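You operate a simulated robot arm through the tools that you are given. There is no shell and no other tool. Be economical: measure what you need, move in short steps, check, and stop when the job is done.

You are at the controls of a simulated two-armed robot. One attempt, no reset.

JOB
Open the third chest drawer from the top, put the three-way fitting from the steel bench top in the inside from the top of the third chest drawer and shut the drawer again. Put the 24 mm nut from the black bench top on the ledge under the yellow cover and the 36 mm nut on top of the orange block there. Take the green can from the ledge under the yellow cover and leave it on the top of the stack of gratings. Take the red can from the steel bench top and leave it on the white sheets. The order is free. Set down upright: green can, red can.

It is judged by the outcome, as a careful person would: the job done as asked, and still so three seconds after it is handed in. It fails if anything else is knocked over, pushed out of place, dropped, spilled or broken. A push-on lid holds only when it is set on centred and level and pressed home; a screw cap is set on level and turned clockwise until tight. Flat cloth is picked up by pressing the open fingertips on it (5 to 10 N) and closing them slowly along it; thin cloth reads only 2 to 8 mm in the jaws.

ROBOT AND FRAMES
Two 7-joint arms with fingered hands on one trunk, on a base that drives. Base frame: it is fixed to the floor where the robot stands at the start and does not move with it; the origin is under the middle of the robot, x ahead of it, y to its left, z up. Readings come in mm, degrees, newtons and seconds.
The left shoulder is at the start at [70, 166, 968], the right one opposite. With the tool pointing down near the work surface each hand reaches from about 460 to 960 mm from the robot's upright axis, wherever it stands, measured 20 degrees to its own side. Places, roughly: green can [2250, 1750, 750]; inside of the third chest drawer [1000, -100, 700]; ledge under the yellow cover (38x19 cm) [2400, 1700, 700]; nut [3750, -500, 750]; orange block (7x7x4 cm) [3200, -300, 800]; red can [6000, -250, 1000]; third chest drawer [900, -100, 700]; three-way fitting (11x7x4 cm) [4000, 0, 800]; top of the stack of gratings [-2000, 4300, 600]; white sheets (58x21x2 cm) [5700, -100, 800]. Payload 4.1 kg a hand.
The TCP of each hand is the grasp point between the finger pads, 32 mm short of the fingertips. In the tool frame z runs along the fingers and y along their closing line. Largest opening 108 mm; the body of the gripper starts 38 mm behind the TCP. The gripper is a hand of 4 fingers: y runs from the thumb to the fingers, the wrist lies at [-16, -108, -186] in the tool frame.
Orientation is told as [roll, pitch, yaw] about the base's x, y, z axes, in that order, counted from this pose: with the fingers straight down and the wrist toward the robot, the tool's x, y and z point along [0, 1, 0], [1, 0, 0] and [0, 0, -1] of the base frame.

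CONTROLS
- The arms move only by the tool servo_tool. It takes "left_rows", "right_rows" or both (then of equal length, played together; a hand with none holds still); each is a list of rows, each a list of 2 entries, a list of its own where there are three numbers: the shift along the base's x, y, z in m, then the turn, a rotation vector about the base's x, y, z in degrees. In form: [[[x, y, z], [ax, ay, az]], ...]. A call has 1 to 12 rows; each row is the pose to reach, as a shift and turn from the pose commanded when the call began. Each row takes 0.2 s and may step no farther than 50 mm and 8.6 degrees from the row before; otherwise, the whole call is refused. Where a pose cannot be reached the arm comes as near as it can. A force on the tool above 40 N (or 10 N above the force at the start of the call, whichever is more), or a blocked arm, ends the call early, and 0.2 s more pass. In this call time passes only in rows, and 0.2 s behind the last. It gives the time, the measured TCP pose, the force on the tool (base axes), the opening and the grip force at its end, in the units of the frame above (readings bear some noise), with the torque about the TCP (base axes, N m) and any sound that the robot's microphone picked up, and new pictures: "show" is both (left out), scene, wrist or none (wrist: the cameras of the hands that moved).
- Cameras (640 x 400 px; columns grow to the right, rows downward): "scene" is now at [127.1, 11.8, 1172.4]; the picture's right is [0.18, -0.98, 0.00], its down [-0.76, -0.14, -0.63] and it looks along [0.62, 0.12, -0.77] (base axes); focal length 268 px, centre (320, 200). "left" rides on the left gripper at [-64, -93, -132] in its tool frame; the picture's right is [-0.80, -0.28, 0.53], its down [0.55, -0.71, 0.45] and it looks along [0.25, 0.65, 0.72] (tool axes); focal length 247 px, centre (320, 200). "right" rides on the right gripper at [64, -93, -132] in its tool frame; the picture's right is [-0.80, 0.28, -0.53], its down [-0.55, -0.71, 0.45] and it looks along [-0.25, 0.65, 0.72] (tool axes); focal length 247 px, centre (320, 200).
- raise_lower(by): slides the trunk up (or, below 0, down) by that many mm; the arms and the scene camera ride with it, the base frame stays. It gives what a move gives, with no picture.
- steer(legs): drives the robot by 1 to 6 legs, each [ahead, left, turn to the left] in mm, mm and degrees, along the robot's own axes; the way and the turn of a leg run together, so that a leg with both is an arc; at most 1500 mm and 180 degrees a leg. The arms and the cameras ride along, it lands a little off, and it stops where it bumps. It gives what a move gives, and a new picture of the scene camera.
- curl_fingers(index, middle, ring, thumb_bend, hand): sets how far each is bent, from 0 (flat) to 1 (curled in); at 0.3 the hand is open as for a grip, at 0.7 the pads meet at the TCP. One left out holds its place. A second passes; each finger stops where it meets its share of the squeeze, and holds until it gets a number again. It is the only way to open and close the hand. It gives what a move gives, with no picture; readings hold the bend of each and the force on the fingers (four entries, about 0 where the hand has none), thumb and palm.
- pan_tilt(pan, tilt): turns the head with the scene camera to pan (to the left, within 86 degrees either way) and tilt (down, from -29 to 69), counted from straight ahead of the robot. It gives what a move gives, and a new picture of the scene camera.
- measure_at(camera, pixels): for up to 12 pixels [column, row] of the newest picture of that camera ("zoom" is the newest enlarged one), the place [x, y, z] in the base frame of the surface seen there, good to about 2 mm. No time passes.
- enlarge(camera, box): a new picture of the part [left, top, right, bottom] of that camera's present view, enlarged. No time passes.
- close_job(): hands the job in; it is judged then, once.

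Keep the steps short. Do not move on a guess: measure, check each grasp and each placing, and mend mistakes. In all there are 124 turns and 260 pictures (those below and enlarged ones count). Leave the grippers open and the arms clear of the work at the hand-in unless told otherwise, and finish with a single line.

The tools are called after "Request:" as a command line: name --argument value ..., lists and objects as JSON in quotes. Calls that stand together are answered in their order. servo_tool: Moves the arms, as the interface text tells. Its arguments: {"type":"object","properties":{"left_rows":{"type":"array"},"right_rows":{"type":"array"},"show":{"type":"string","enum":["both","scene","wrist","none"]}},"required":[]} The other tools are called the same way: raise_lower (by) slides the trunk up or down; curl_fingers (index, middle, ring, thumb_bend, hand) moves the fingers one by one; steer (legs) drives the base; pan_tilt (pan, tilt) turns the head that bears the scene camera; measure_at (camera, pixels) gives the place of the surface under pixels of a picture; enlarge (camera, box) takes an enlarged picture of a part of a camera's view; close_job () hands the job in.

At the start:

```text
time_s: 0.0
left_eef_pos: [544.6, 395.6, 894.5]
left_tcp_rot: [0.0, 0.0, -0.1]
left_ft_force: [-0.1, 0.3, 0.0]
left_moment: [0.0, 0.01, -0.04]
left_width: 107.6
left_grasp_force: 0.0
left_shape: jaw
left_bend: [0.3, 0.3, 0.3, 0.3]
left_finger forces: [0.0, 0.0, 0.0, 0.0, 0.0, 0.1]
right_eef_pos: [548.1, -100.5, 869.1]
right_tcp_rot: [0.0, 0.0, -0.1]
right_ft_force: [-0.1, 0.6, 0.0]
right_moment: [0.02, 0.0, -0.01]
right_width: 107.5
right_grasp_force: 0.0
right_shape: jaw
right_bend: [0.3, 0.3, 0.3, 0.3]
right_finger forces: [0.1, 0.0, 0.0, 0.1, 0.1, 0.0]
trunk travel left (down, up): [-475.0, 465.0]
robot x, y, heading: [-0.7, -2.3, 0.2]
head pan, tilt: [10.6, 50.6]
```

scene: 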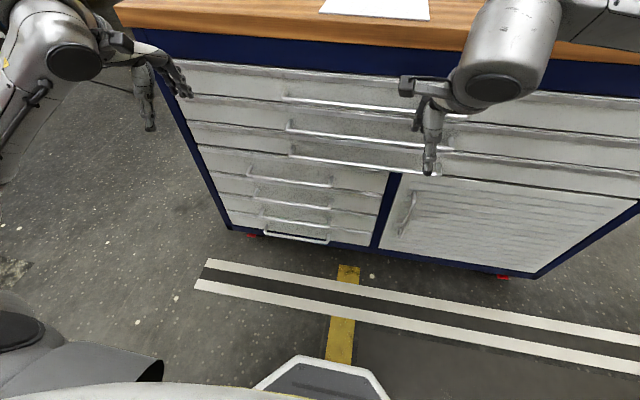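
right: 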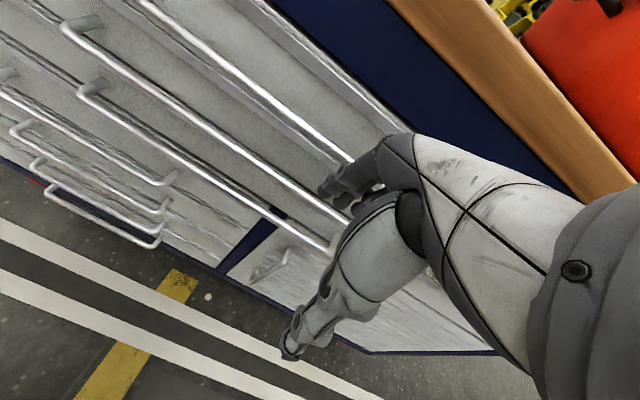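
left: 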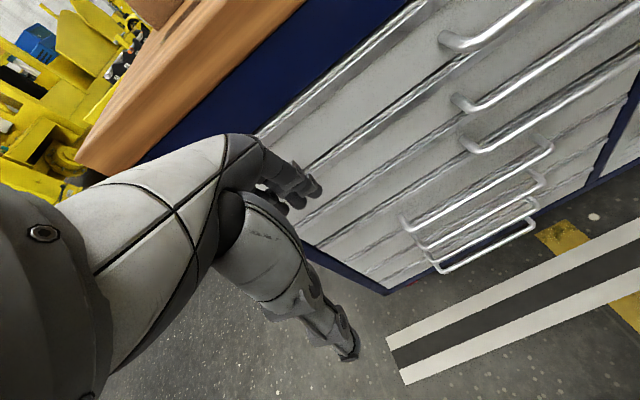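

I see the chest of drawers ahead, and the robot is close to it. First I look around to map the room.

Request:
pan_tilt --pan 0 --tilt 15

Request:
pan_tilt --pan 70 --tilt 15

Request:
pan_tilt --pan -70 --tilt 15

Request:
pan_tilt --pan 0 --tilt 55

```text
time_s: 1.0
left_eef_pos: [544.0, 397.3, 895.6]
left_tcp_rot: [0.0, 0.1, 0.0]
left_ft_force: [0.4, -0.6, 0.1]
left_moment: [0.01, -0.02, 0.0]
left_width: 107.5
left_grasp_force: 0.0
left_shape: jaw
left_bend: [0.3, 0.3, 0.3, 0.3]
left_finger forces: [0.0, 0.0, 0.0, 0.1, 0.0, 0.0]
right_eef_pos: [548.2, -100.7, 869.8]
right_tcp_rot: [0.0, 0.0, -0.1]
right_ft_force: [0.1, 0.4, -0.3]
right_moment: [0.02, -0.01, 0.01]
right_width: 107.5
right_grasp_force: 0.0
right_shape: jaw
right_bend: [0.3, 0.3, 0.3, 0.3]
right_finger forces: [0.0, 0.0, 0.0, 0.0, 0.0, 0.0]
trunk travel left (down, up): [-475.0, 465.0]
robot x, y, heading: [-0.2, 1.6, 0.2]
head pan, tilt: [0.0, 15.0]
```

scene: 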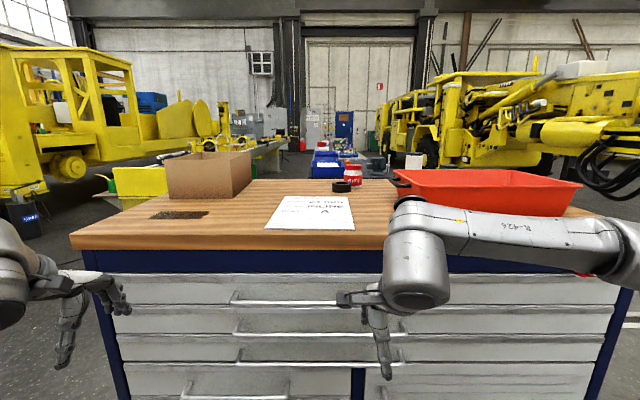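

```text
time_s: 2.4
left_eef_pos: [543.1, 395.5, 894.8]
left_tcp_rot: [0.1, 0.1, 0.0]
left_ft_force: [-0.4, 0.8, -0.4]
left_moment: [0.0, -0.03, -0.01]
left_width: 107.9
left_grasp_force: 0.1
left_shape: jaw
left_bend: [0.3, 0.3, 0.3, 0.3]
left_finger forces: [0.0, 0.1, 0.0, 0.0, 0.0, 0.0]
right_eef_pos: [549.9, -99.7, 868.4]
right_tcp_rot: [0.0, 0.0, 0.0]
right_ft_force: [-0.2, 0.1, -0.2]
right_moment: [0.03, 0.01, -0.02]
right_width: 107.6
right_grasp_force: 0.1
right_shape: jaw
right_bend: [0.3, 0.3, 0.3, 0.3]
right_finger forces: [0.1, 0.1, 0.0, 0.0, 0.0, 0.1]
trunk travel left (down, up): [-475.0, 465.0]
robot x, y, heading: [-3.0, -1.0, -0.1]
head pan, tilt: [70.0, 15.0]
```

scene: 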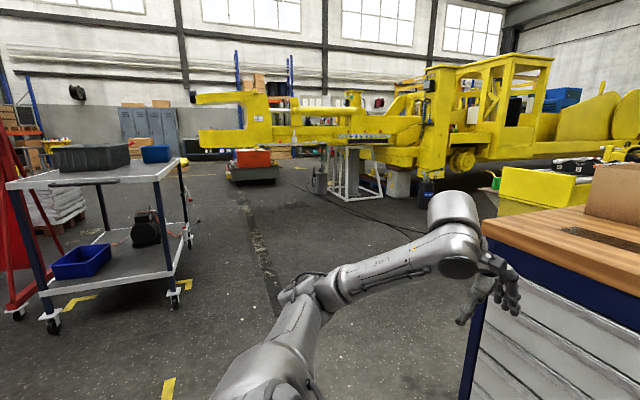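

```text
time_s: 4.7
left_eef_pos: [545.3, 396.6, 895.6]
left_tcp_rot: [0.1, -0.1, 0.0]
left_ft_force: [1.0, -0.7, -0.9]
left_moment: [0.0, -0.01, -0.01]
left_width: 107.7
left_grasp_force: 0.0
left_shape: jaw
left_bend: [0.3, 0.3, 0.3, 0.3]
left_finger forces: [0.0, 0.0, 0.0, 0.0, 0.0, 0.1]
right_eef_pos: [548.5, -99.1, 869.9]
right_tcp_rot: [0.1, 0.0, -0.1]
right_ft_force: [-1.2, 0.2, 1.2]
right_moment: [-0.01, -0.02, 0.0]
right_width: 107.5
right_grasp_force: 0.0
right_shape: jaw
right_bend: [0.3, 0.3, 0.3, 0.3]
right_finger forces: [0.0, 0.0, 0.0, 0.0, 0.1, 0.0]
trunk travel left (down, up): [-475.0, 465.0]
robot x, y, heading: [-2.4, -1.1, 0.1]
head pan, tilt: [-70.0, 15.0]
```

scene: 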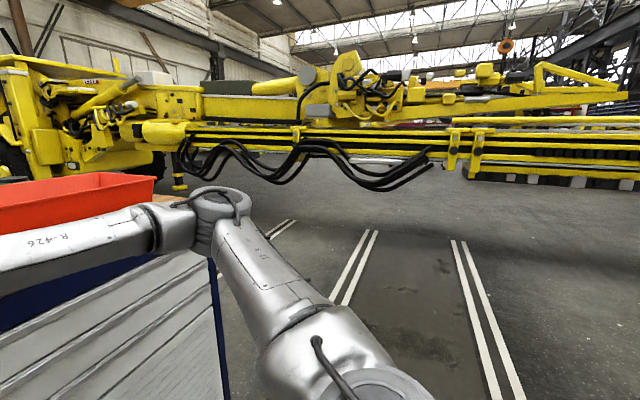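

```text
time_s: 6.1
left_eef_pos: [544.5, 395.7, 896.2]
left_tcp_rot: [0.0, 0.0, 0.0]
left_ft_force: [-0.6, -0.1, -0.1]
left_moment: [-0.01, -0.01, -0.01]
left_width: 107.9
left_grasp_force: 0.1
left_shape: jaw
left_bend: [0.3, 0.3, 0.3, 0.3]
left_finger forces: [0.1, 0.0, 0.1, 0.1, 0.0, 0.0]
right_eef_pos: [548.9, -99.7, 870.1]
right_tcp_rot: [0.0, 0.0, -0.2]
right_ft_force: [0.0, -0.4, 0.3]
right_moment: [-0.02, 0.02, -0.02]
right_width: 107.6
right_grasp_force: 0.0
right_shape: jaw
right_bend: [0.3, 0.3, 0.3, 0.3]
right_finger forces: [0.1, 0.1, 0.0, 0.0, 0.0, 0.0]
trunk travel left (down, up): [-475.0, 465.0]
robot x, y, heading: [1.8, -1.3, 0.0]
head pan, tilt: [0.0, 55.0]
```

scene: 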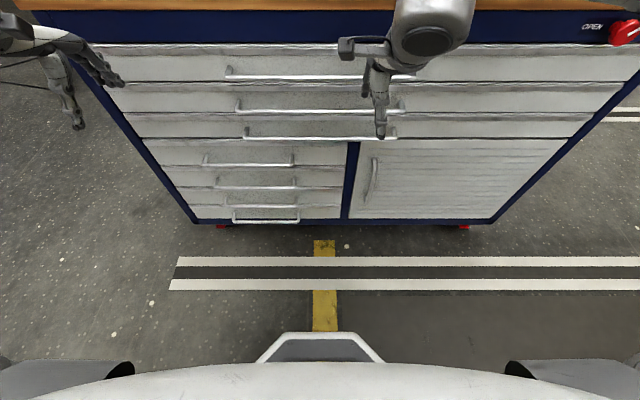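

The third full-width drawer has its handle near row 135. I measure the handles, drawer fronts and chest edges.

Request:
measure_at --camera "scene" --pixels '[[300, 74], [300, 110], [300, 137], [245, 133], [394, 133], [300, 126], [300, 119], [200, 128], [35, 15], [560, 128], [285, 100], [300, 164]]'

Request:
enlarge --camera "scene" --box '[200, 40, 440, 190]'

```text
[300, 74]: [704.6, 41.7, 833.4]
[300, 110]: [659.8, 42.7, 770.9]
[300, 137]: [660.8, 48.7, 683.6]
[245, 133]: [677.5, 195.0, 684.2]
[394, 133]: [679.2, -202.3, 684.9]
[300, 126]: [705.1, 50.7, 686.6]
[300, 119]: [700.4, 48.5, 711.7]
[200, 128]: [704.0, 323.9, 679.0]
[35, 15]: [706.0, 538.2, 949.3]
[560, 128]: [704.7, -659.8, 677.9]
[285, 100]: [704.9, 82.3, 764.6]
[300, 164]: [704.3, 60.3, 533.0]
```

```text
2.67 times, centred on (320, 115) of scene
```

zoom: 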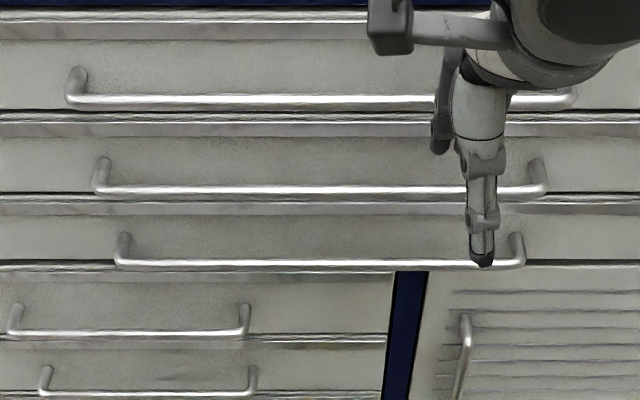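

The third handle's bar is at x 660, z 684, with y from -202 to 195. The front is at x 705. I turn the right hand to point forward with a vertical closing line, staged short of the bar.

Request:
servo_tool --right_rows '[[[-0.004, 0.004, -0.017], [0, -8.2, 0]], [[-0.008, 0.008, -0.034], [0, -16.4, 0]], [[-0.012, 0.012, -0.05], [0, -24.6, 0]], [[-0.016, 0.016, -0.067], [0, -32.8, 0]], [[-0.02, 0.02, -0.084], [0, -41, 0]], [[-0.02, 0.024, -0.1], [0, -49.2, 0]], [[-0.02, 0.028, -0.118], [0, -57.4, 0]], [[-0.02, 0.032, -0.135], [0, -65.6, 0]], [[-0.02, 0.036, -0.152], [0, -73.8, 0]], [[-0.02, 0.04, -0.17], [0, -82, 0]], [[-0.02, 0.04, -0.185], [0, -90, 0]]]' --show "both"

```text
time_s: 8.1
left_eef_pos: [546.4, 395.3, 895.3]
left_tcp_rot: [-0.1, 0.0, -0.2]
left_ft_force: [0.7, 0.5, 0.3]
left_moment: [-0.01, -0.02, -0.05]
left_width: 107.6
left_grasp_force: 0.0
left_shape: jaw
left_bend: [0.3, 0.3, 0.3, 0.3]
left_finger forces: [0.1, 0.0, 0.1, 0.1, 0.1, 0.1]
right_eef_pos: [564.8, -86.8, 770.7]
right_tcp_rot: [16.9, -69.3, -27.9]
right_ft_force: [-0.5, -0.4, 0.4]
right_moment: [0.0, -0.01, -0.01]
right_width: 107.5
right_grasp_force: 0.0
right_shape: jaw
right_bend: [0.3, 0.3, 0.3, 0.3]
right_finger forces: [0.0, 0.0, 0.1, 0.1, 0.0, 0.0]
right hand out of reach, approached as far as the arm can: row 8, 9, 10
trunk travel left (down, up): [-475.0, 465.0]
robot x, y, heading: [2.8, -2.7, -0.2]
head pan, tilt: [0.0, 55.0]
stopped in row 10 (right hand): the arm was blocked; the commanded pose is now the measured one
```

scene: 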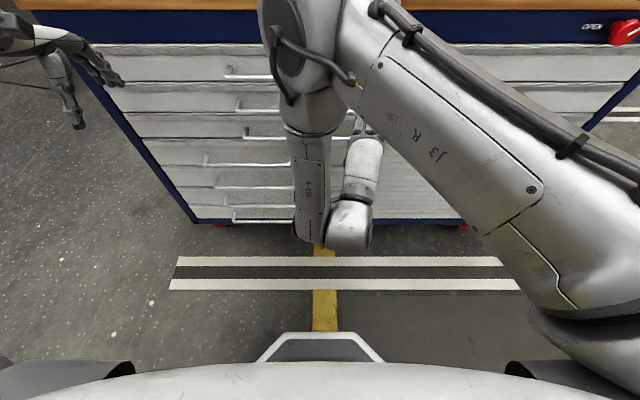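
right: 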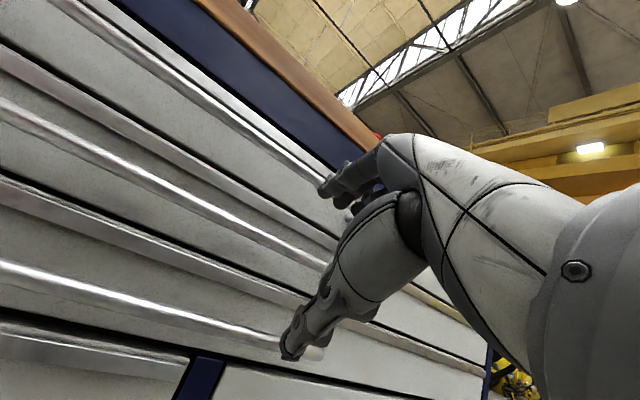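

The wrist ran out of range this close and this high above the handle. I back off 200 mm and lower the trunk 250 mm so the forearm lies flatter.

Request:
steer --legs '[[-200, 0, 0]]'

Request:
raise_lower --by -250

```text
time_s: 9.7
left_eef_pos: [344.0, 395.0, 895.4]
left_tcp_rot: [-0.1, -0.1, -0.3]
left_ft_force: [0.0, 0.1, 0.0]
left_moment: [-0.02, -0.01, 0.03]
left_width: 107.9
left_grasp_force: 0.2
left_shape: jaw
left_bend: [0.3, 0.3, 0.3, 0.3]
left_finger forces: [0.1, 0.0, 0.0, 0.0, 0.1, 0.1]
right_eef_pos: [364.0, -88.7, 771.8]
right_tcp_rot: [17.2, -69.4, -28.2]
right_ft_force: [0.2, -0.4, -0.1]
right_moment: [-0.02, -0.01, 0.01]
right_width: 107.6
right_grasp_force: 0.0
right_shape: jaw
right_bend: [0.3, 0.3, 0.3, 0.3]
right_finger forces: [0.0, 0.0, 0.0, 0.0, 0.0, 0.1]
trunk travel left (down, up): [-475.0, 465.0]
robot x, y, heading: [-200.7, -1.3, -0.3]
head pan, tilt: [0.0, 55.0]
```

scene: 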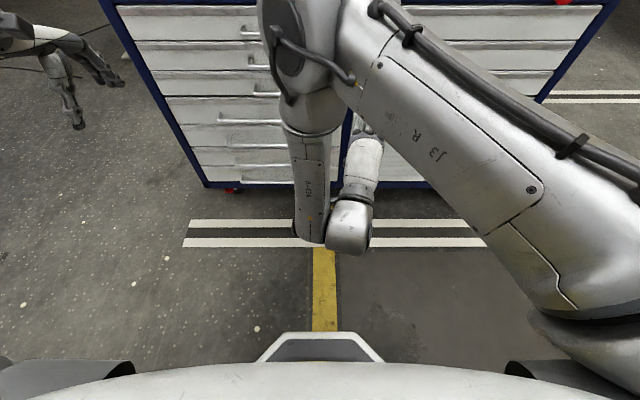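

```text
time_s: 12.2
left_eef_pos: [344.9, 395.2, 645.5]
left_tcp_rot: [0.0, 0.0, -0.2]
left_ft_force: [0.6, -0.3, -1.3]
left_moment: [0.0, -0.02, 0.0]
left_width: 107.7
left_grasp_force: 0.2
left_shape: jaw
left_bend: [0.3, 0.3, 0.3, 0.3]
left_finger forces: [0.0, 0.1, 0.0, 0.0, 0.0, 0.0]
right_eef_pos: [364.0, -87.3, 520.3]
right_tcp_rot: [17.1, -69.2, -28.4]
right_ft_force: [-0.3, -1.0, 0.3]
right_moment: [0.01, -0.01, -0.01]
right_width: 108.0
right_grasp_force: 0.1
right_shape: jaw
right_bend: [0.3, 0.3, 0.3, 0.3]
right_finger forces: [0.0, 0.0, 0.1, 0.0, 0.0, 0.0]
trunk travel left (down, up): [-225.0, 715.0]
robot x, y, heading: [-203.5, -0.9, 0.0]
head pan, tilt: [0.0, 55.0]
```

I correct the residual tilt and lift the hand to handle height at x about 540, still clear of the bars.

Request:
servo_tool --right_rows '[[[0.03, 0.005, 0.027], [-1.6, -3.9, 2.2]], [[0.06, 0.01, 0.055], [-3.2, -7.8, 4.4]], [[0.09, 0.014, 0.082], [-4.8, -11.6, 6.6]], [[0.12, 0.018, 0.109], [-6.5, -15.5, 8.8]], [[0.15, 0.023, 0.137], [-8.1, -19.4, 10.9]], [[0.176, 0.027, 0.164], [-8.1, -19.4, 10.9]]]' --show "both"

```text
time_s: 13.7
left_eef_pos: [345.3, 394.6, 645.9]
left_tcp_rot: [0.0, 0.0, -0.2]
left_ft_force: [0.5, 0.1, -0.2]
left_moment: [0.0, -0.01, 0.01]
left_width: 107.6
left_grasp_force: 0.1
left_shape: jaw
left_bend: [0.3, 0.3, 0.3, 0.3]
left_finger forces: [0.0, 0.0, 0.0, 0.0, 0.0, 0.0]
right_eef_pos: [533.9, -48.6, 687.0]
right_tcp_rot: [141.4, -89.8, -141.7]
right_ft_force: [-0.5, 0.3, -0.4]
right_moment: [0.05, -0.02, 0.0]
right_width: 107.6
right_grasp_force: 0.0
right_shape: jaw
right_bend: [0.3, 0.3, 0.3, 0.3]
right_finger forces: [0.0, 0.0, 0.0, 0.0, 0.0, 0.1]
right hand out of reach, approached as far as the arm can: row 1, 2, 3, 4, 5, 6
trunk travel left (down, up): [-225.0, 715.0]
robot x, y, heading: [-199.7, -2.7, -0.0]
head pan, tilt: [0.0, 55.0]
```

scene: 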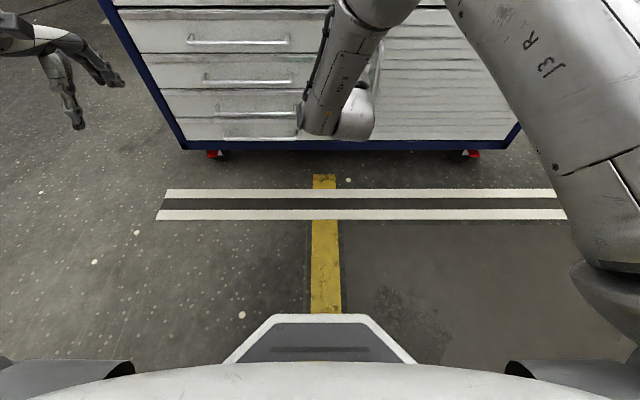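
right: 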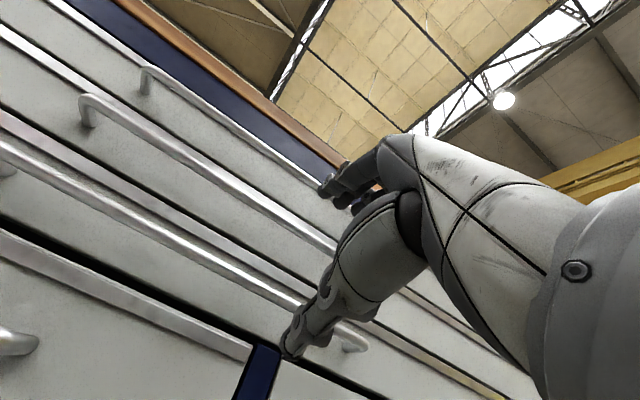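

The hand is at (534, -49, 687) and points forward. I advance to put the bar between the pads, with the fingertips short of the front.

Request:
servo_tool --right_rows '[[[0.04, 0, -0.001], [0, 0, 0]], [[0.08, 0, -0.002], [0, 0, 0]], [[0.1, 0, -0.003], [0, 0, 0]], [[0.12, 0, -0.003], [0, 0, 0]]]' --show "wrist"

```text
time_s: 14.7
left_eef_pos: [342.2, 394.4, 645.0]
left_tcp_rot: [0.0, -0.2, -0.2]
left_ft_force: [0.0, -0.1, 1.0]
left_moment: [0.01, 0.02, -0.02]
left_width: 107.3
left_grasp_force: 0.0
left_shape: jaw
left_bend: [0.3, 0.3, 0.3, 0.3]
left_finger forces: [0.0, 0.0, 0.0, 0.0, 0.1, 0.0]
right_eef_pos: [627.0, -12.7, 697.4]
right_tcp_rot: [52.6, -88.6, -54.5]
right_ft_force: [-33.9, 1.4, -13.2]
right_moment: [-0.08, -1.83, 0.16]
right_width: 106.0
right_grasp_force: 0.0
right_shape: jaw
right_bend: [0.29, 0.32, 0.3, 0.3]
right_finger forces: [32.5, 4.9, 0.0, 0.0, 0.0, 0.1]
right hand out of reach, approached as far as the arm can: row 1, 2, 3, 4
trunk travel left (down, up): [-225.0, 715.0]
robot x, y, heading: [-200.6, 1.9, 0.1]
head pan, tilt: [0.0, 55.0]
```

right: 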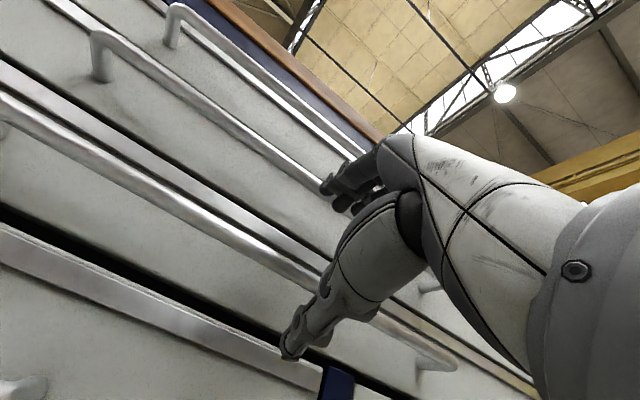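

The hand drifted up and the index finger touched the second handle. I pull back, half close the hand, and recenter.

Request:
servo_tool --right_rows '[[[-0.04, -0.01, -0.004], [0, 0, 0]], [[-0.08, -0.02, -0.01], [0, 0, 0]]]' --show "none"

Request:
curl_fingers --hand "right" --index 0.45 --middle 0.45 --ring 0.45 --thumb_bend 0.4

Request:
steer --legs '[[50, 0, 0]]'

```text
time_s: 15.2
left_eef_pos: [344.2, 394.9, 644.9]
left_tcp_rot: [0.1, 0.0, -0.1]
left_ft_force: [0.1, 0.1, 0.3]
left_moment: [0.0, 0.02, 0.01]
left_width: 107.6
left_grasp_force: 0.1
left_shape: jaw
left_bend: [0.3, 0.3, 0.3, 0.3]
left_finger forces: [0.0, 0.0, 0.1, 0.0, 0.1, 0.0]
right_eef_pos: [548.4, -31.6, 689.8]
right_tcp_rot: [-158.7, -89.6, 158.5]
right_ft_force: [0.4, -0.1, 0.2]
right_moment: [0.03, 0.0, 0.01]
right_width: 108.1
right_grasp_force: 0.0
right_shape: jaw
right_bend: [0.3, 0.3, 0.3, 0.3]
right_finger forces: [0.0, 0.1, 0.1, 0.0, 0.0, 0.1]
right hand out of reach, approached as far as the arm can: row 1
trunk travel left (down, up): [-225.0, 715.0]
robot x, y, heading: [-202.2, -0.7, -0.2]
head pan, tilt: [0.0, 55.0]
```

```text
time_s: 16.2
left_eef_pos: [344.9, 395.9, 644.9]
left_tcp_rot: [0.1, 0.0, -0.2]
left_ft_force: [-0.5, -0.3, -0.2]
left_moment: [0.01, -0.02, 0.01]
left_width: 107.4
left_grasp_force: 0.0
left_shape: jaw
left_bend: [0.3, 0.3, 0.3, 0.3]
left_finger forces: [0.0, 0.0, 0.1, 0.0, 0.0, 0.1]
right_eef_pos: [549.7, -32.9, 688.8]
right_tcp_rot: [-158.8, -89.8, 158.7]
right_ft_force: [0.2, -0.5, 0.2]
right_moment: [-0.04, 0.05, 0.03]
right_width: 76.5
right_grasp_force: 0.1
right_shape: fingers
right_bend: [0.45, 0.45, 0.45, 0.4]
right_finger forces: [0.0, 0.0, 0.1, 0.0, 0.0, 0.0]
trunk travel left (down, up): [-225.0, 715.0]
robot x, y, heading: [-201.1, -5.1, -0.0]
head pan, tilt: [0.0, 55.0]
```

```text
time_s: 17.2
left_eef_pos: [394.8, 394.5, 644.8]
left_tcp_rot: [0.0, 0.1, -0.2]
left_ft_force: [-0.8, 0.9, 0.4]
left_moment: [0.01, 0.03, 0.02]
left_width: 107.7
left_grasp_force: 0.0
left_shape: jaw
left_bend: [0.3, 0.3, 0.3, 0.3]
left_finger forces: [0.1, 0.0, 0.0, 0.0, 0.0, 0.0]
right_eef_pos: [598.0, -31.3, 687.4]
right_tcp_rot: [-154.9, -89.7, 154.8]
right_ft_force: [0.3, -0.2, -0.4]
right_moment: [0.02, -0.02, -0.01]
right_width: 76.1
right_grasp_force: 0.1
right_shape: fingers
right_bend: [0.45, 0.45, 0.45, 0.4]
right_finger forces: [0.0, 0.0, 0.1, 0.0, 0.0, 0.0]
trunk travel left (down, up): [-225.0, 715.0]
robot x, y, heading: [-154.4, -4.3, -0.2]
head pan, tilt: [0.0, 55.0]
```

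scene: 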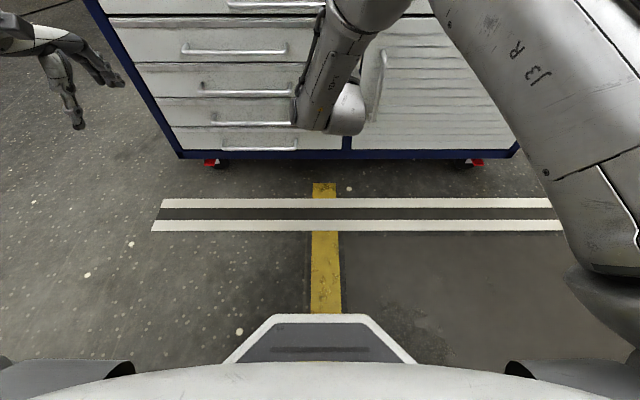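

The TCP is at x 598, z 687. I drive the last 54 mm ahead and close on the bar.

Request:
steer --legs '[[54, 0, 0]]'

Request:
curl_fingers --hand "right" --index 0.75 --middle 0.75 --ring 0.75 --thumb_bend 0.7

Request:
enlarge --camera "right" --box '[0, 0, 640, 400]'

```text
time_s: 18.1
left_eef_pos: [449.0, 394.1, 644.0]
left_tcp_rot: [0.0, 0.0, -0.2]
left_ft_force: [0.5, 0.0, 0.9]
left_moment: [-0.01, 0.0, -0.01]
left_width: 107.8
left_grasp_force: 0.1
left_shape: jaw
left_bend: [0.3, 0.3, 0.3, 0.3]
left_finger forces: [0.0, 0.0, 0.0, 0.0, 0.0, 0.0]
right_eef_pos: [651.9, -31.3, 687.4]
right_tcp_rot: [-153.8, -89.7, 153.6]
right_ft_force: [0.7, -0.7, -0.6]
right_moment: [0.0, 0.01, 0.01]
right_width: 76.4
right_grasp_force: 0.0
right_shape: fingers
right_bend: [0.45, 0.45, 0.45, 0.4]
right_finger forces: [0.0, 0.0, 0.1, 0.0, 0.0, 0.0]
trunk travel left (down, up): [-225.0, 715.0]
robot x, y, heading: [-100.6, 0.6, -0.1]
head pan, tilt: [0.0, 55.0]
```

scene: 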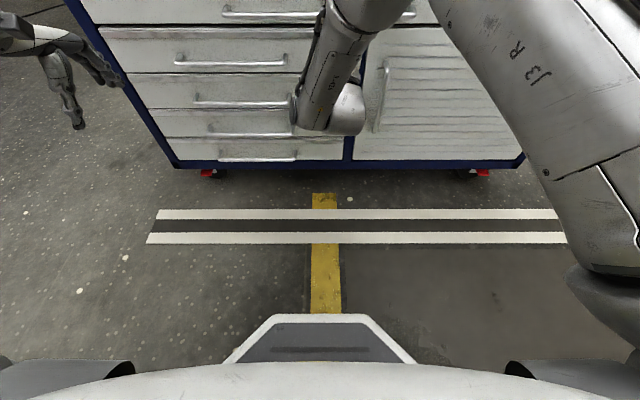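

```text
time_s: 19.1
left_eef_pos: [447.8, 394.5, 645.9]
left_tcp_rot: [0.1, 0.0, -0.2]
left_ft_force: [0.3, -0.1, 0.3]
left_moment: [0.02, 0.04, -0.03]
left_width: 107.7
left_grasp_force: 0.1
left_shape: jaw
left_bend: [0.3, 0.3, 0.3, 0.3]
left_finger forces: [0.1, 0.0, 0.0, 0.1, 0.1, 0.0]
right_eef_pos: [651.8, -32.9, 687.1]
right_tcp_rot: [-154.2, -89.7, 154.1]
right_ft_force: [5.3, -0.2, 0.1]
right_moment: [-0.14, -0.02, 0.1]
right_width: 3.2
right_grasp_force: 7.1
right_shape: fingers
right_bend: [0.75, 0.74, 0.74, 0.66]
right_finger forces: [2.4, 2.6, 4.5, 0.0, 6.0, 0.0]
trunk travel left (down, up): [-225.0, 715.0]
robot x, y, heading: [-97.4, -2.2, -0.1]
head pan, tilt: [0.0, 55.0]
```

```text
1.00 times, centred on (320, 200) of right (not enlarged: the box is as wide or as high as the picture)
```

zoom: 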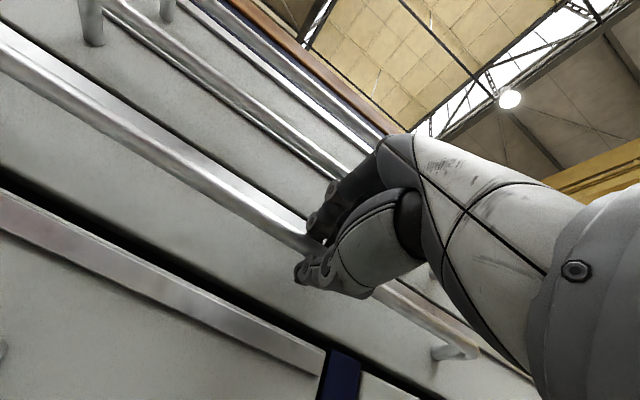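

The fingers are wrapped around the third bar and read a light grip force. I drive straight back to pull.

Request:
steer --legs '[[-120, 0, 0]]'

Request:
enlarge --camera "right" --box '[0, 0, 640, 400]'

```text
time_s: 20.4
left_eef_pos: [328.4, 395.0, 644.5]
left_tcp_rot: [-0.1, 0.0, -0.3]
left_ft_force: [0.6, 0.4, -0.1]
left_moment: [-0.02, -0.03, 0.03]
left_width: 107.6
left_grasp_force: 0.0
left_shape: jaw
left_bend: [0.3, 0.3, 0.3, 0.3]
left_finger forces: [0.0, 0.0, 0.0, 0.0, 0.0, 0.0]
right_eef_pos: [530.7, -32.2, 688.2]
right_tcp_rot: [-151.9, -89.7, 151.8]
right_ft_force: [0.2, 1.8, -1.8]
right_moment: [-0.06, 0.0, 0.05]
right_width: 0.9
right_grasp_force: 5.6
right_shape: fingers
right_bend: [0.75, 0.75, 0.74, 0.66]
right_finger forces: [0.9, 1.1, 2.8, 0.0, 6.3, 0.0]
trunk travel left (down, up): [-225.0, 715.0]
robot x, y, heading: [-218.2, 1.7, -0.1]
head pan, tilt: [0.0, 55.0]
```

scene: 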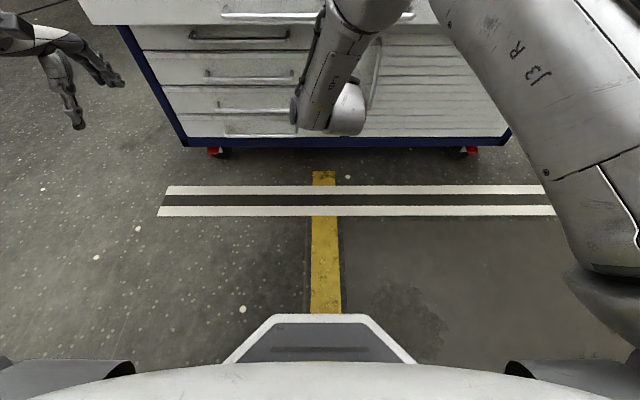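

```text
1.00 times, centred on (320, 200) of right (not enlarged: the box is as wide or as high as the picture)
```

zoom: 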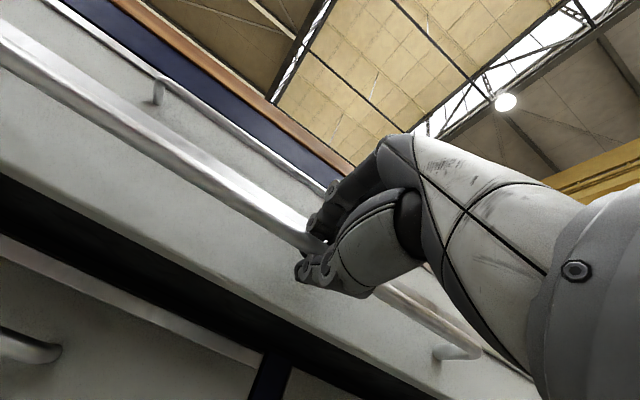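

The drawer follows the hand. I pull another 260 mm, then open the hand.

Request:
steer --legs '[[-260, 0, 0]]'

Request:
curl_fingers --hand "right" --index 0.3 --middle 0.3 --ring 0.3 --thumb_bend 0.3

Request:
steer --legs '[[-200, 0, 0]]'

Request:
raise_lower --by 350

Request:
pan_tilt --pan 0 --tilt 35

```text
time_s: 22.2
left_eef_pos: [66.5, 394.8, 644.3]
left_tcp_rot: [0.0, -0.1, -0.2]
left_ft_force: [-0.1, 0.7, 0.2]
left_moment: [-0.02, 0.03, 0.0]
left_width: 107.5
left_grasp_force: 0.0
left_shape: jaw
left_bend: [0.3, 0.3, 0.3, 0.3]
left_finger forces: [0.0, 0.0, 0.0, 0.0, 0.0, 0.1]
right_eef_pos: [269.5, -31.7, 688.3]
right_tcp_rot: [-158.7, -89.7, 158.6]
right_ft_force: [0.8, -3.9, -1.8]
right_moment: [-0.12, -0.03, 0.05]
right_width: 0.8
right_grasp_force: 5.0
right_shape: fingers
right_bend: [0.75, 0.75, 0.74, 0.66]
right_finger forces: [0.8, 1.0, 2.8, 0.1, 6.0, 0.1]
trunk travel left (down, up): [-225.0, 715.0]
robot x, y, heading: [-482.9, 3.3, -0.4]
head pan, tilt: [0.0, 55.0]
```

scene: 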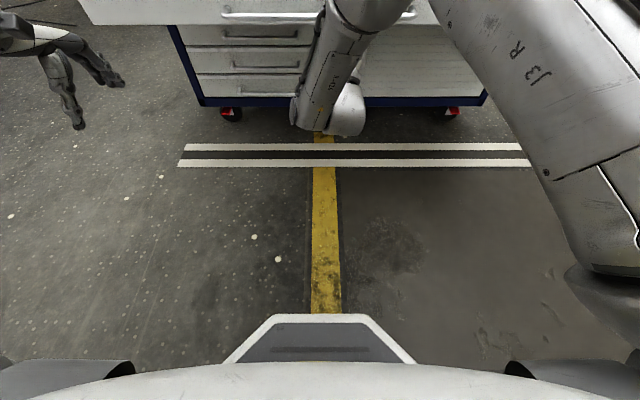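

```text
time_s: 23.2
left_eef_pos: [65.8, 395.8, 646.2]
left_tcp_rot: [0.0, 0.1, -0.2]
left_ft_force: [-0.3, -0.3, 0.1]
left_moment: [0.01, 0.02, -0.03]
left_width: 107.8
left_grasp_force: 0.0
left_shape: jaw
left_bend: [0.3, 0.3, 0.3, 0.3]
left_finger forces: [0.0, 0.1, 0.1, 0.0, 0.0, 0.0]
right_eef_pos: [268.8, -31.7, 689.5]
right_tcp_rot: [-156.4, -89.7, 156.4]
right_ft_force: [0.2, -0.4, 0.5]
right_moment: [0.02, 0.01, 0.0]
right_width: 107.9
right_grasp_force: 0.2
right_shape: fingers
right_bend: [0.3, 0.3, 0.3, 0.3]
right_finger forces: [0.0, 0.0, 0.0, 0.1, 0.1, 0.0]
trunk travel left (down, up): [-225.0, 715.0]
robot x, y, heading: [-474.2, -0.1, -0.4]
head pan, tilt: [0.0, 55.0]
```

```text
time_s: 24.8
left_eef_pos: [-133.4, 395.2, 645.8]
left_tcp_rot: [0.1, 0.0, -0.2]
left_ft_force: [0.6, 0.2, 0.2]
left_moment: [0.0, -0.02, 0.02]
left_width: 107.8
left_grasp_force: 0.0
left_shape: jaw
left_bend: [0.3, 0.3, 0.3, 0.3]
left_finger forces: [0.1, 0.0, 0.1, 0.0, 0.0, 0.1]
right_eef_pos: [69.1, -30.8, 687.6]
right_tcp_rot: [-159.1, -89.8, 158.9]
right_ft_force: [0.4, 0.0, 0.9]
right_moment: [-0.02, -0.01, 0.03]
right_width: 108.2
right_grasp_force: 0.0
right_shape: fingers
right_bend: [0.3, 0.3, 0.3, 0.3]
right_finger forces: [0.1, 0.1, 0.0, 0.1, 0.0, 0.0]
trunk travel left (down, up): [-225.0, 715.0]
robot x, y, heading: [-679.5, 5.3, -0.1]
head pan, tilt: [0.0, 55.0]
```

scene: 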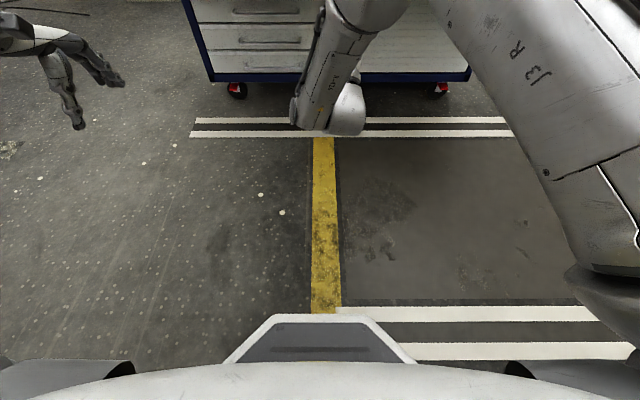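

```text
time_s: 28.2
left_eef_pos: [-131.7, 395.0, 995.5]
left_tcp_rot: [-0.1, 0.0, -0.3]
left_ft_force: [-0.8, 0.4, 0.2]
left_moment: [0.01, 0.01, 0.0]
left_width: 107.8
left_grasp_force: 0.0
left_shape: jaw
left_bend: [0.3, 0.3, 0.3, 0.3]
left_finger forces: [0.1, 0.1, 0.1, 0.1, 0.1, 0.0]
right_eef_pos: [70.1, -32.3, 1037.7]
right_tcp_rot: [-156.0, -89.7, 155.8]
right_ft_force: [0.6, -0.2, -0.2]
right_moment: [0.02, 0.0, 0.04]
right_width: 108.2
right_grasp_force: 0.1
right_shape: fingers
right_bend: [0.3, 0.3, 0.3, 0.3]
right_finger forces: [0.0, 0.0, 0.0, 0.1, 0.0, 0.0]
trunk travel left (down, up): [-575.0, 365.0]
robot x, y, heading: [-678.8, 2.3, 0.0]
head pan, tilt: [0.0, 55.0]
```

```text
time_s: 29.1
left_eef_pos: [-132.9, 394.8, 994.6]
left_tcp_rot: [0.0, 0.1, -0.3]
left_ft_force: [0.7, 0.5, -0.2]
left_moment: [0.02, -0.02, 0.0]
left_width: 107.6
left_grasp_force: 0.1
left_shape: jaw
left_bend: [0.3, 0.3, 0.3, 0.3]
left_finger forces: [0.0, 0.0, 0.0, 0.0, 0.0, 0.1]
right_eef_pos: [69.2, -31.6, 1038.8]
right_tcp_rot: [-157.1, -89.7, 157.0]
right_ft_force: [-0.2, -0.6, 0.0]
right_moment: [0.0, 0.02, 0.02]
right_width: 108.2
right_grasp_force: 0.1
right_shape: fingers
right_bend: [0.3, 0.3, 0.3, 0.3]
right_finger forces: [0.0, 0.0, 0.1, 0.0, 0.0, 0.1]
trunk travel left (down, up): [-575.0, 365.0]
robot x, y, heading: [-679.6, 3.2, -0.4]
head pan, tilt: [0.0, 35.0]
```

scene: 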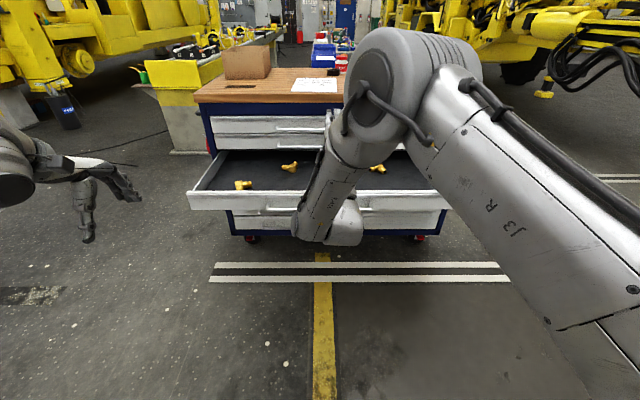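

The drawer is about 390 mm open, with brass fittings inside. I turn the right hand back down, raise the trunk and look at where I can drive.

Request:
servo_tool --right_rows '[[[0, -0.01, 0], [0, 8.2, 0]], [[0, -0.02, 0], [0, 16.4, 0]], [[0, -0.03, 0], [0, 24.6, 0]], [[-0.02, -0.04, 0], [0, 32.8, 0]], [[-0.04, -0.05, 0], [0, 41, 0]], [[-0.06, -0.06, 0], [0, 49.2, 0]], [[-0.08, -0.08, 0], [0, 57.4, 0]], [[-0.1, -0.1, 0], [0, 65.6, 0]], [[-0.12, -0.12, 0], [0, 73.8, 0]], [[-0.14, -0.15, 0], [0, 82, 0]], [[-0.16, -0.18, 0], [0, 90, 0]]]' --show "none"

Request:
raise_lower --by 350

Request:
pan_tilt --pan 0 --tilt 25

Request:
pan_tilt --pan 35 --tilt 25

```text
time_s: 31.5
left_eef_pos: [-132.9, 393.3, 995.7]
left_tcp_rot: [0.2, 0.1, -0.4]
left_ft_force: [-0.6, 0.1, -0.6]
left_moment: [-0.02, 0.03, 0.0]
left_width: 107.7
left_grasp_force: 0.1
left_shape: jaw
left_bend: [0.3, 0.3, 0.3, 0.3]
left_finger forces: [0.0, 0.0, 0.0, 0.0, 0.0, 0.1]
right_eef_pos: [-87.5, -214.9, 1036.3]
right_tcp_rot: [0.1, -0.2, 0.1]
right_ft_force: [-0.5, 0.0, -0.5]
right_moment: [0.0, 0.01, 0.02]
right_width: 108.6
right_grasp_force: 0.0
right_shape: fingers
right_bend: [0.3, 0.3, 0.3, 0.3]
right_finger forces: [0.0, 0.0, 0.1, 0.0, 0.1, 0.0]
trunk travel left (down, up): [-575.0, 365.0]
robot x, y, heading: [-680.2, -0.1, 0.2]
head pan, tilt: [0.0, 35.0]
```

```text
time_s: 34.9
left_eef_pos: [-132.5, 396.3, 1344.8]
left_tcp_rot: [0.0, 0.0, -0.3]
left_ft_force: [-0.7, 0.4, -0.2]
left_moment: [0.01, -0.04, 0.0]
left_width: 107.9
left_grasp_force: 0.1
left_shape: jaw
left_bend: [0.3, 0.3, 0.3, 0.3]
left_finger forces: [0.1, 0.0, 0.1, 0.0, 0.0, 0.1]
right_eef_pos: [-89.0, -212.8, 1389.5]
right_tcp_rot: [-0.2, -0.3, 0.1]
right_ft_force: [0.5, 0.0, 0.4]
right_moment: [0.0, 0.01, -0.01]
right_width: 108.5
right_grasp_force: 0.1
right_shape: fingers
right_bend: [0.3, 0.3, 0.3, 0.3]
right_finger forces: [0.1, 0.0, 0.1, 0.0, 0.0, 0.0]
trunk travel left (down, up): [-925.0, 15.0]
robot x, y, heading: [-681.1, -0.9, -0.2]
head pan, tilt: [0.0, 35.0]
```

```text
time_s: 35.6
left_eef_pos: [-133.6, 395.5, 1346.4]
left_tcp_rot: [-0.1, -0.1, -0.2]
left_ft_force: [0.8, 0.7, -0.6]
left_moment: [0.0, -0.01, 0.0]
left_width: 107.8
left_grasp_force: 0.0
left_shape: jaw
left_bend: [0.3, 0.3, 0.3, 0.3]
left_finger forces: [0.0, 0.0, 0.0, 0.0, 0.0, 0.0]
right_eef_pos: [-89.4, -213.2, 1387.1]
right_tcp_rot: [-0.1, -0.3, 0.1]
right_ft_force: [-0.2, 0.2, 0.1]
right_moment: [-0.03, -0.01, 0.0]
right_width: 108.2
right_grasp_force: 0.0
right_shape: fingers
right_bend: [0.3, 0.3, 0.3, 0.3]
right_finger forces: [0.0, 0.1, 0.0, 0.0, 0.1, 0.0]
trunk travel left (down, up): [-925.0, 15.0]
robot x, y, heading: [-678.0, 2.1, -0.3]
head pan, tilt: [0.0, 25.0]
```

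scene: 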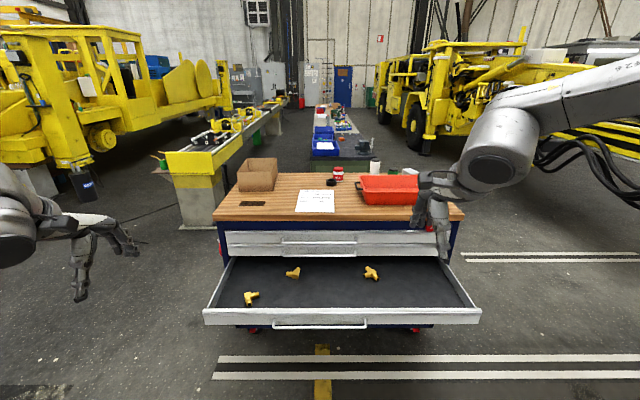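

```text
time_s: 36.6
left_eef_pos: [-134.3, 395.1, 1345.1]
left_tcp_rot: [0.0, -0.1, -0.3]
left_ft_force: [0.3, -0.6, 1.0]
left_moment: [0.01, -0.01, -0.02]
left_width: 107.4
left_grasp_force: 0.0
left_shape: jaw
left_bend: [0.3, 0.3, 0.3, 0.3]
left_finger forces: [0.0, 0.0, 0.0, 0.1, 0.0, 0.0]
right_eef_pos: [-87.3, -213.0, 1388.3]
right_tcp_rot: [-0.2, -0.3, 0.1]
right_ft_force: [0.3, 0.1, -0.7]
right_moment: [0.01, -0.02, 0.0]
right_width: 108.4
right_grasp_force: 0.1
right_shape: fingers
right_bend: [0.3, 0.3, 0.3, 0.3]
right_finger forces: [0.0, 0.0, 0.0, 0.0, 0.0, 0.1]
trunk travel left (down, up): [-925.0, 15.0]
robot x, y, heading: [-676.5, 6.7, -0.2]
head pan, tilt: [35.0, 25.0]
```

scene: 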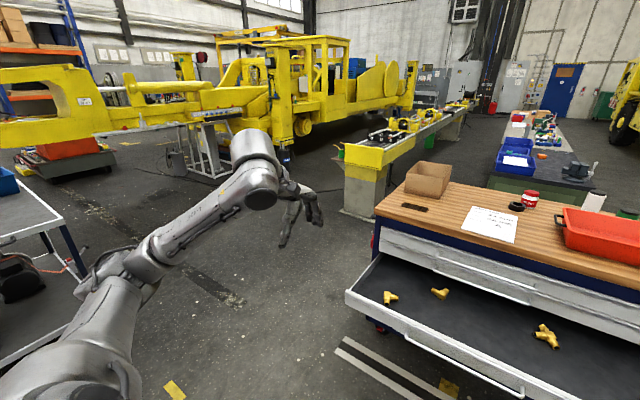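

I see the rail machine with the yellow cover, the green can at its left, and the row of benches behind. I measure key places.

Request:
measure_at --camera "scene" --pixels '[[340, 152], [372, 160], [412, 140], [410, 165], [345, 212], [468, 104], [420, 165], [512, 160], [575, 172], [540, 120], [565, 115], [594, 198]]'

Request:
enlarge --camera "scene" --box '[300, 80, 500, 205]'

Request:
enlarge --camera "scene" --box '[480, 90, 640, 190]'

```text
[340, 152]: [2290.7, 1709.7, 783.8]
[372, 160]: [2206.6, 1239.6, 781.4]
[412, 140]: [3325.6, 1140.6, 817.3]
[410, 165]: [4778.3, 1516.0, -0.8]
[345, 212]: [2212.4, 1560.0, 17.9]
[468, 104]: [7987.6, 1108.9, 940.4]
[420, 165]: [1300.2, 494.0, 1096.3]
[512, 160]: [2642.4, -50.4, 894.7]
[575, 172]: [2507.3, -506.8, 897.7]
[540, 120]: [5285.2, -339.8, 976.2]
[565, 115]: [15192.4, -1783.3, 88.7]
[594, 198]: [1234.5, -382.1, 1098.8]
```

```text
3.20 times, centred on (400, 142) of scene
```

zoom: 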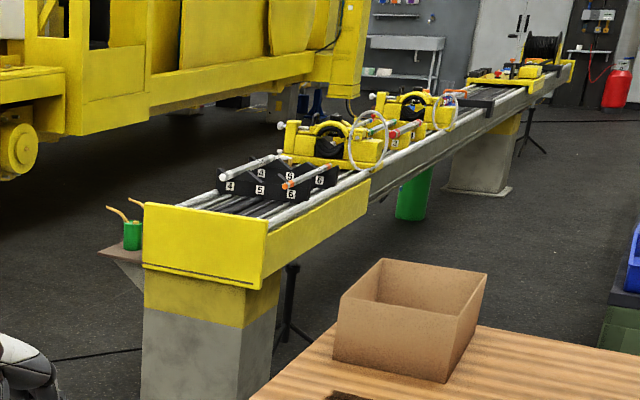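

```text
4.00 times, centred on (560, 140) of scene
```

zoom: 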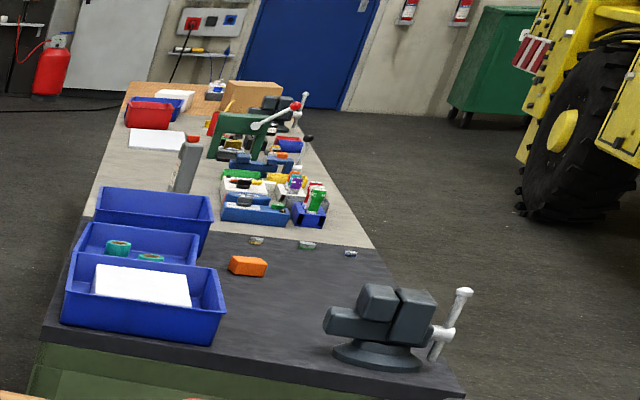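

The bench row is clear now: the orange block and three nuts on the black top, the steel top beyond. I measure the bench edges and objects.

Request:
measure_at --camera "zoom" --pixels '[[248, 264], [256, 240], [307, 245], [350, 253], [42, 340], [455, 392], [370, 246], [88, 212], [155, 140], [194, 140], [255, 96], [150, 85]]'

Request:
pan_tilt --pan 10 --tilt 15

Request:
enlarge --camera "scene" --box '[330, 90, 430, 152]'

```text
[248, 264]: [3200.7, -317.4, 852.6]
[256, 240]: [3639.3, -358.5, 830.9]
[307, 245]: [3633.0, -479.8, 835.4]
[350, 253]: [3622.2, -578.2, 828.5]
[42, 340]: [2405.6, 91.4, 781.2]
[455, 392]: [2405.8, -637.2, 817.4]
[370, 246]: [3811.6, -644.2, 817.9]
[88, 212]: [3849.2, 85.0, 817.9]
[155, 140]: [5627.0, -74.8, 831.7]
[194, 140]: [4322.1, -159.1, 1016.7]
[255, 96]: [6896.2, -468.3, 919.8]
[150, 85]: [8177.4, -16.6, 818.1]
```

```text
time_s: 37.5
left_eef_pos: [-132.8, 395.7, 1344.9]
left_tcp_rot: [0.0, 0.1, -0.3]
left_ft_force: [0.9, 0.2, 0.0]
left_moment: [-0.01, 0.0, -0.01]
left_width: 107.7
left_grasp_force: 0.1
left_shape: jaw
left_bend: [0.3, 0.3, 0.3, 0.3]
left_finger forces: [0.1, 0.1, 0.1, 0.0, 0.0, 0.0]
right_eef_pos: [-88.7, -214.3, 1387.6]
right_tcp_rot: [-0.1, -0.3, 0.0]
right_ft_force: [-0.1, 0.2, -0.6]
right_moment: [0.05, 0.02, -0.01]
right_width: 108.7
right_grasp_force: 0.0
right_shape: fingers
right_bend: [0.3, 0.3, 0.3, 0.3]
right_finger forces: [0.0, 0.0, 0.0, 0.0, 0.0, 0.0]
trunk travel left (down, up): [-925.0, 15.0]
robot x, y, heading: [-678.7, 1.7, -0.2]
head pan, tilt: [10.0, 15.0]
```

scene: 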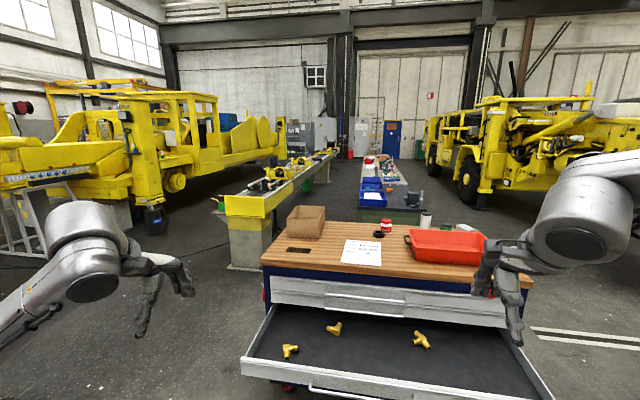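

```text
6.40 times, centred on (380, 121) of scene
```

zoom: 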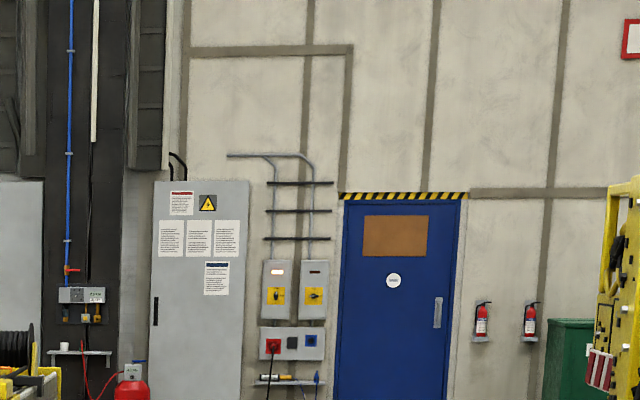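

The bench spans x 2400–8200 and y −645 to 90, with its top at z 818. I'll use the right-hand aisle for the nuts. I slide right 1250 mm and look down that aisle.

Request:
steer --legs '[[0, -1250, 0]]'

Request:
pan_tilt --pan -10 --tilt 20

```text
time_s: 43.9
left_eef_pos: [-139.0, -872.2, 1346.1]
left_tcp_rot: [-0.1, -0.1, -0.5]
left_ft_force: [0.0, 1.4, 0.0]
left_moment: [0.0, 0.02, -0.01]
left_width: 107.5
left_grasp_force: 0.1
left_shape: jaw
left_bend: [0.3, 0.3, 0.3, 0.3]
left_finger forces: [0.0, 0.0, 0.0, 0.0, 0.1, 0.0]
right_eef_pos: [-96.7, -1479.6, 1387.5]
right_tcp_rot: [-0.2, -0.2, -0.1]
right_ft_force: [-0.3, 0.2, -0.7]
right_moment: [0.03, 0.0, 0.01]
right_width: 108.3
right_grasp_force: 0.0
right_shape: fingers
right_bend: [0.3, 0.3, 0.3, 0.3]
right_finger forces: [0.1, 0.1, 0.0, 0.0, 0.0, 0.0]
trunk travel left (down, up): [-925.0, 15.0]
robot x, y, heading: [-684.0, -1264.2, -0.5]
head pan, tilt: [10.0, 15.0]
```

scene: 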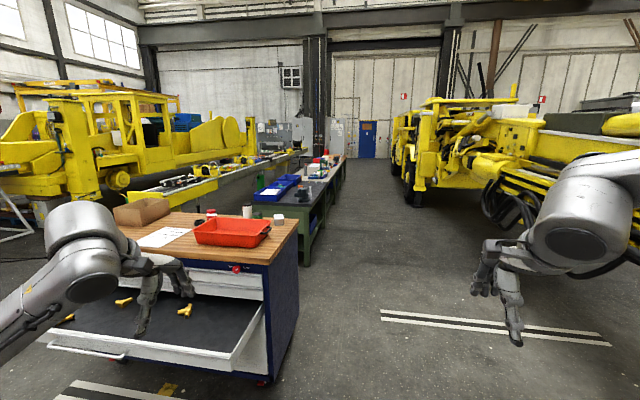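

```text
time_s: 44.7
left_eef_pos: [-139.6, -871.1, 1345.3]
left_tcp_rot: [0.0, -0.1, -0.5]
left_ft_force: [-0.1, 0.0, -0.3]
left_moment: [0.01, -0.03, 0.01]
left_width: 107.4
left_grasp_force: 0.1
left_shape: jaw
left_bend: [0.3, 0.3, 0.3, 0.3]
left_finger forces: [0.1, 0.0, 0.0, 0.0, 0.0, 0.0]
right_eef_pos: [-97.1, -1479.8, 1388.2]
right_tcp_rot: [-0.2, -0.2, -0.2]
right_ft_force: [-0.4, -0.3, -0.1]
right_moment: [-0.01, 0.01, 0.02]
right_width: 108.4
right_grasp_force: 0.2
right_shape: fingers
right_bend: [0.3, 0.3, 0.3, 0.3]
right_finger forces: [0.0, 0.0, 0.0, 0.0, 0.0, 0.0]
trunk travel left (down, up): [-925.0, 15.0]
robot x, y, heading: [-687.5, -1261.4, -0.4]
head pan, tilt: [-10.0, 20.0]
```

scene: 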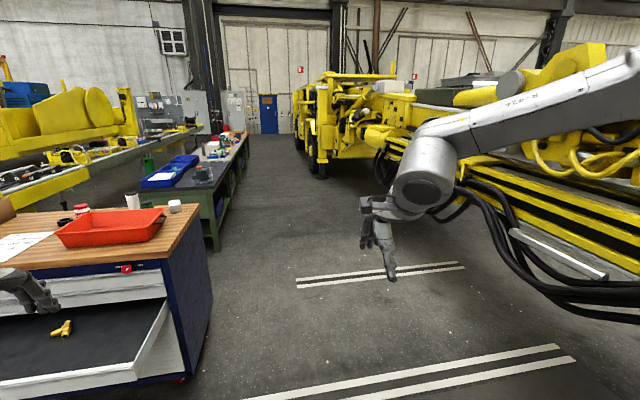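

The right aisle is wide. I check the nearest hoses and the vehicle before driving.

Request:
measure_at --camera "scene" --pixels '[[385, 185], [500, 240], [460, 200], [320, 165], [545, 290]]'

```text
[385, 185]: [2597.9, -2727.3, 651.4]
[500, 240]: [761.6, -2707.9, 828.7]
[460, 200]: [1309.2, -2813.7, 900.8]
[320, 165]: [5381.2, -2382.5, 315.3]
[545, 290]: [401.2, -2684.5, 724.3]
```

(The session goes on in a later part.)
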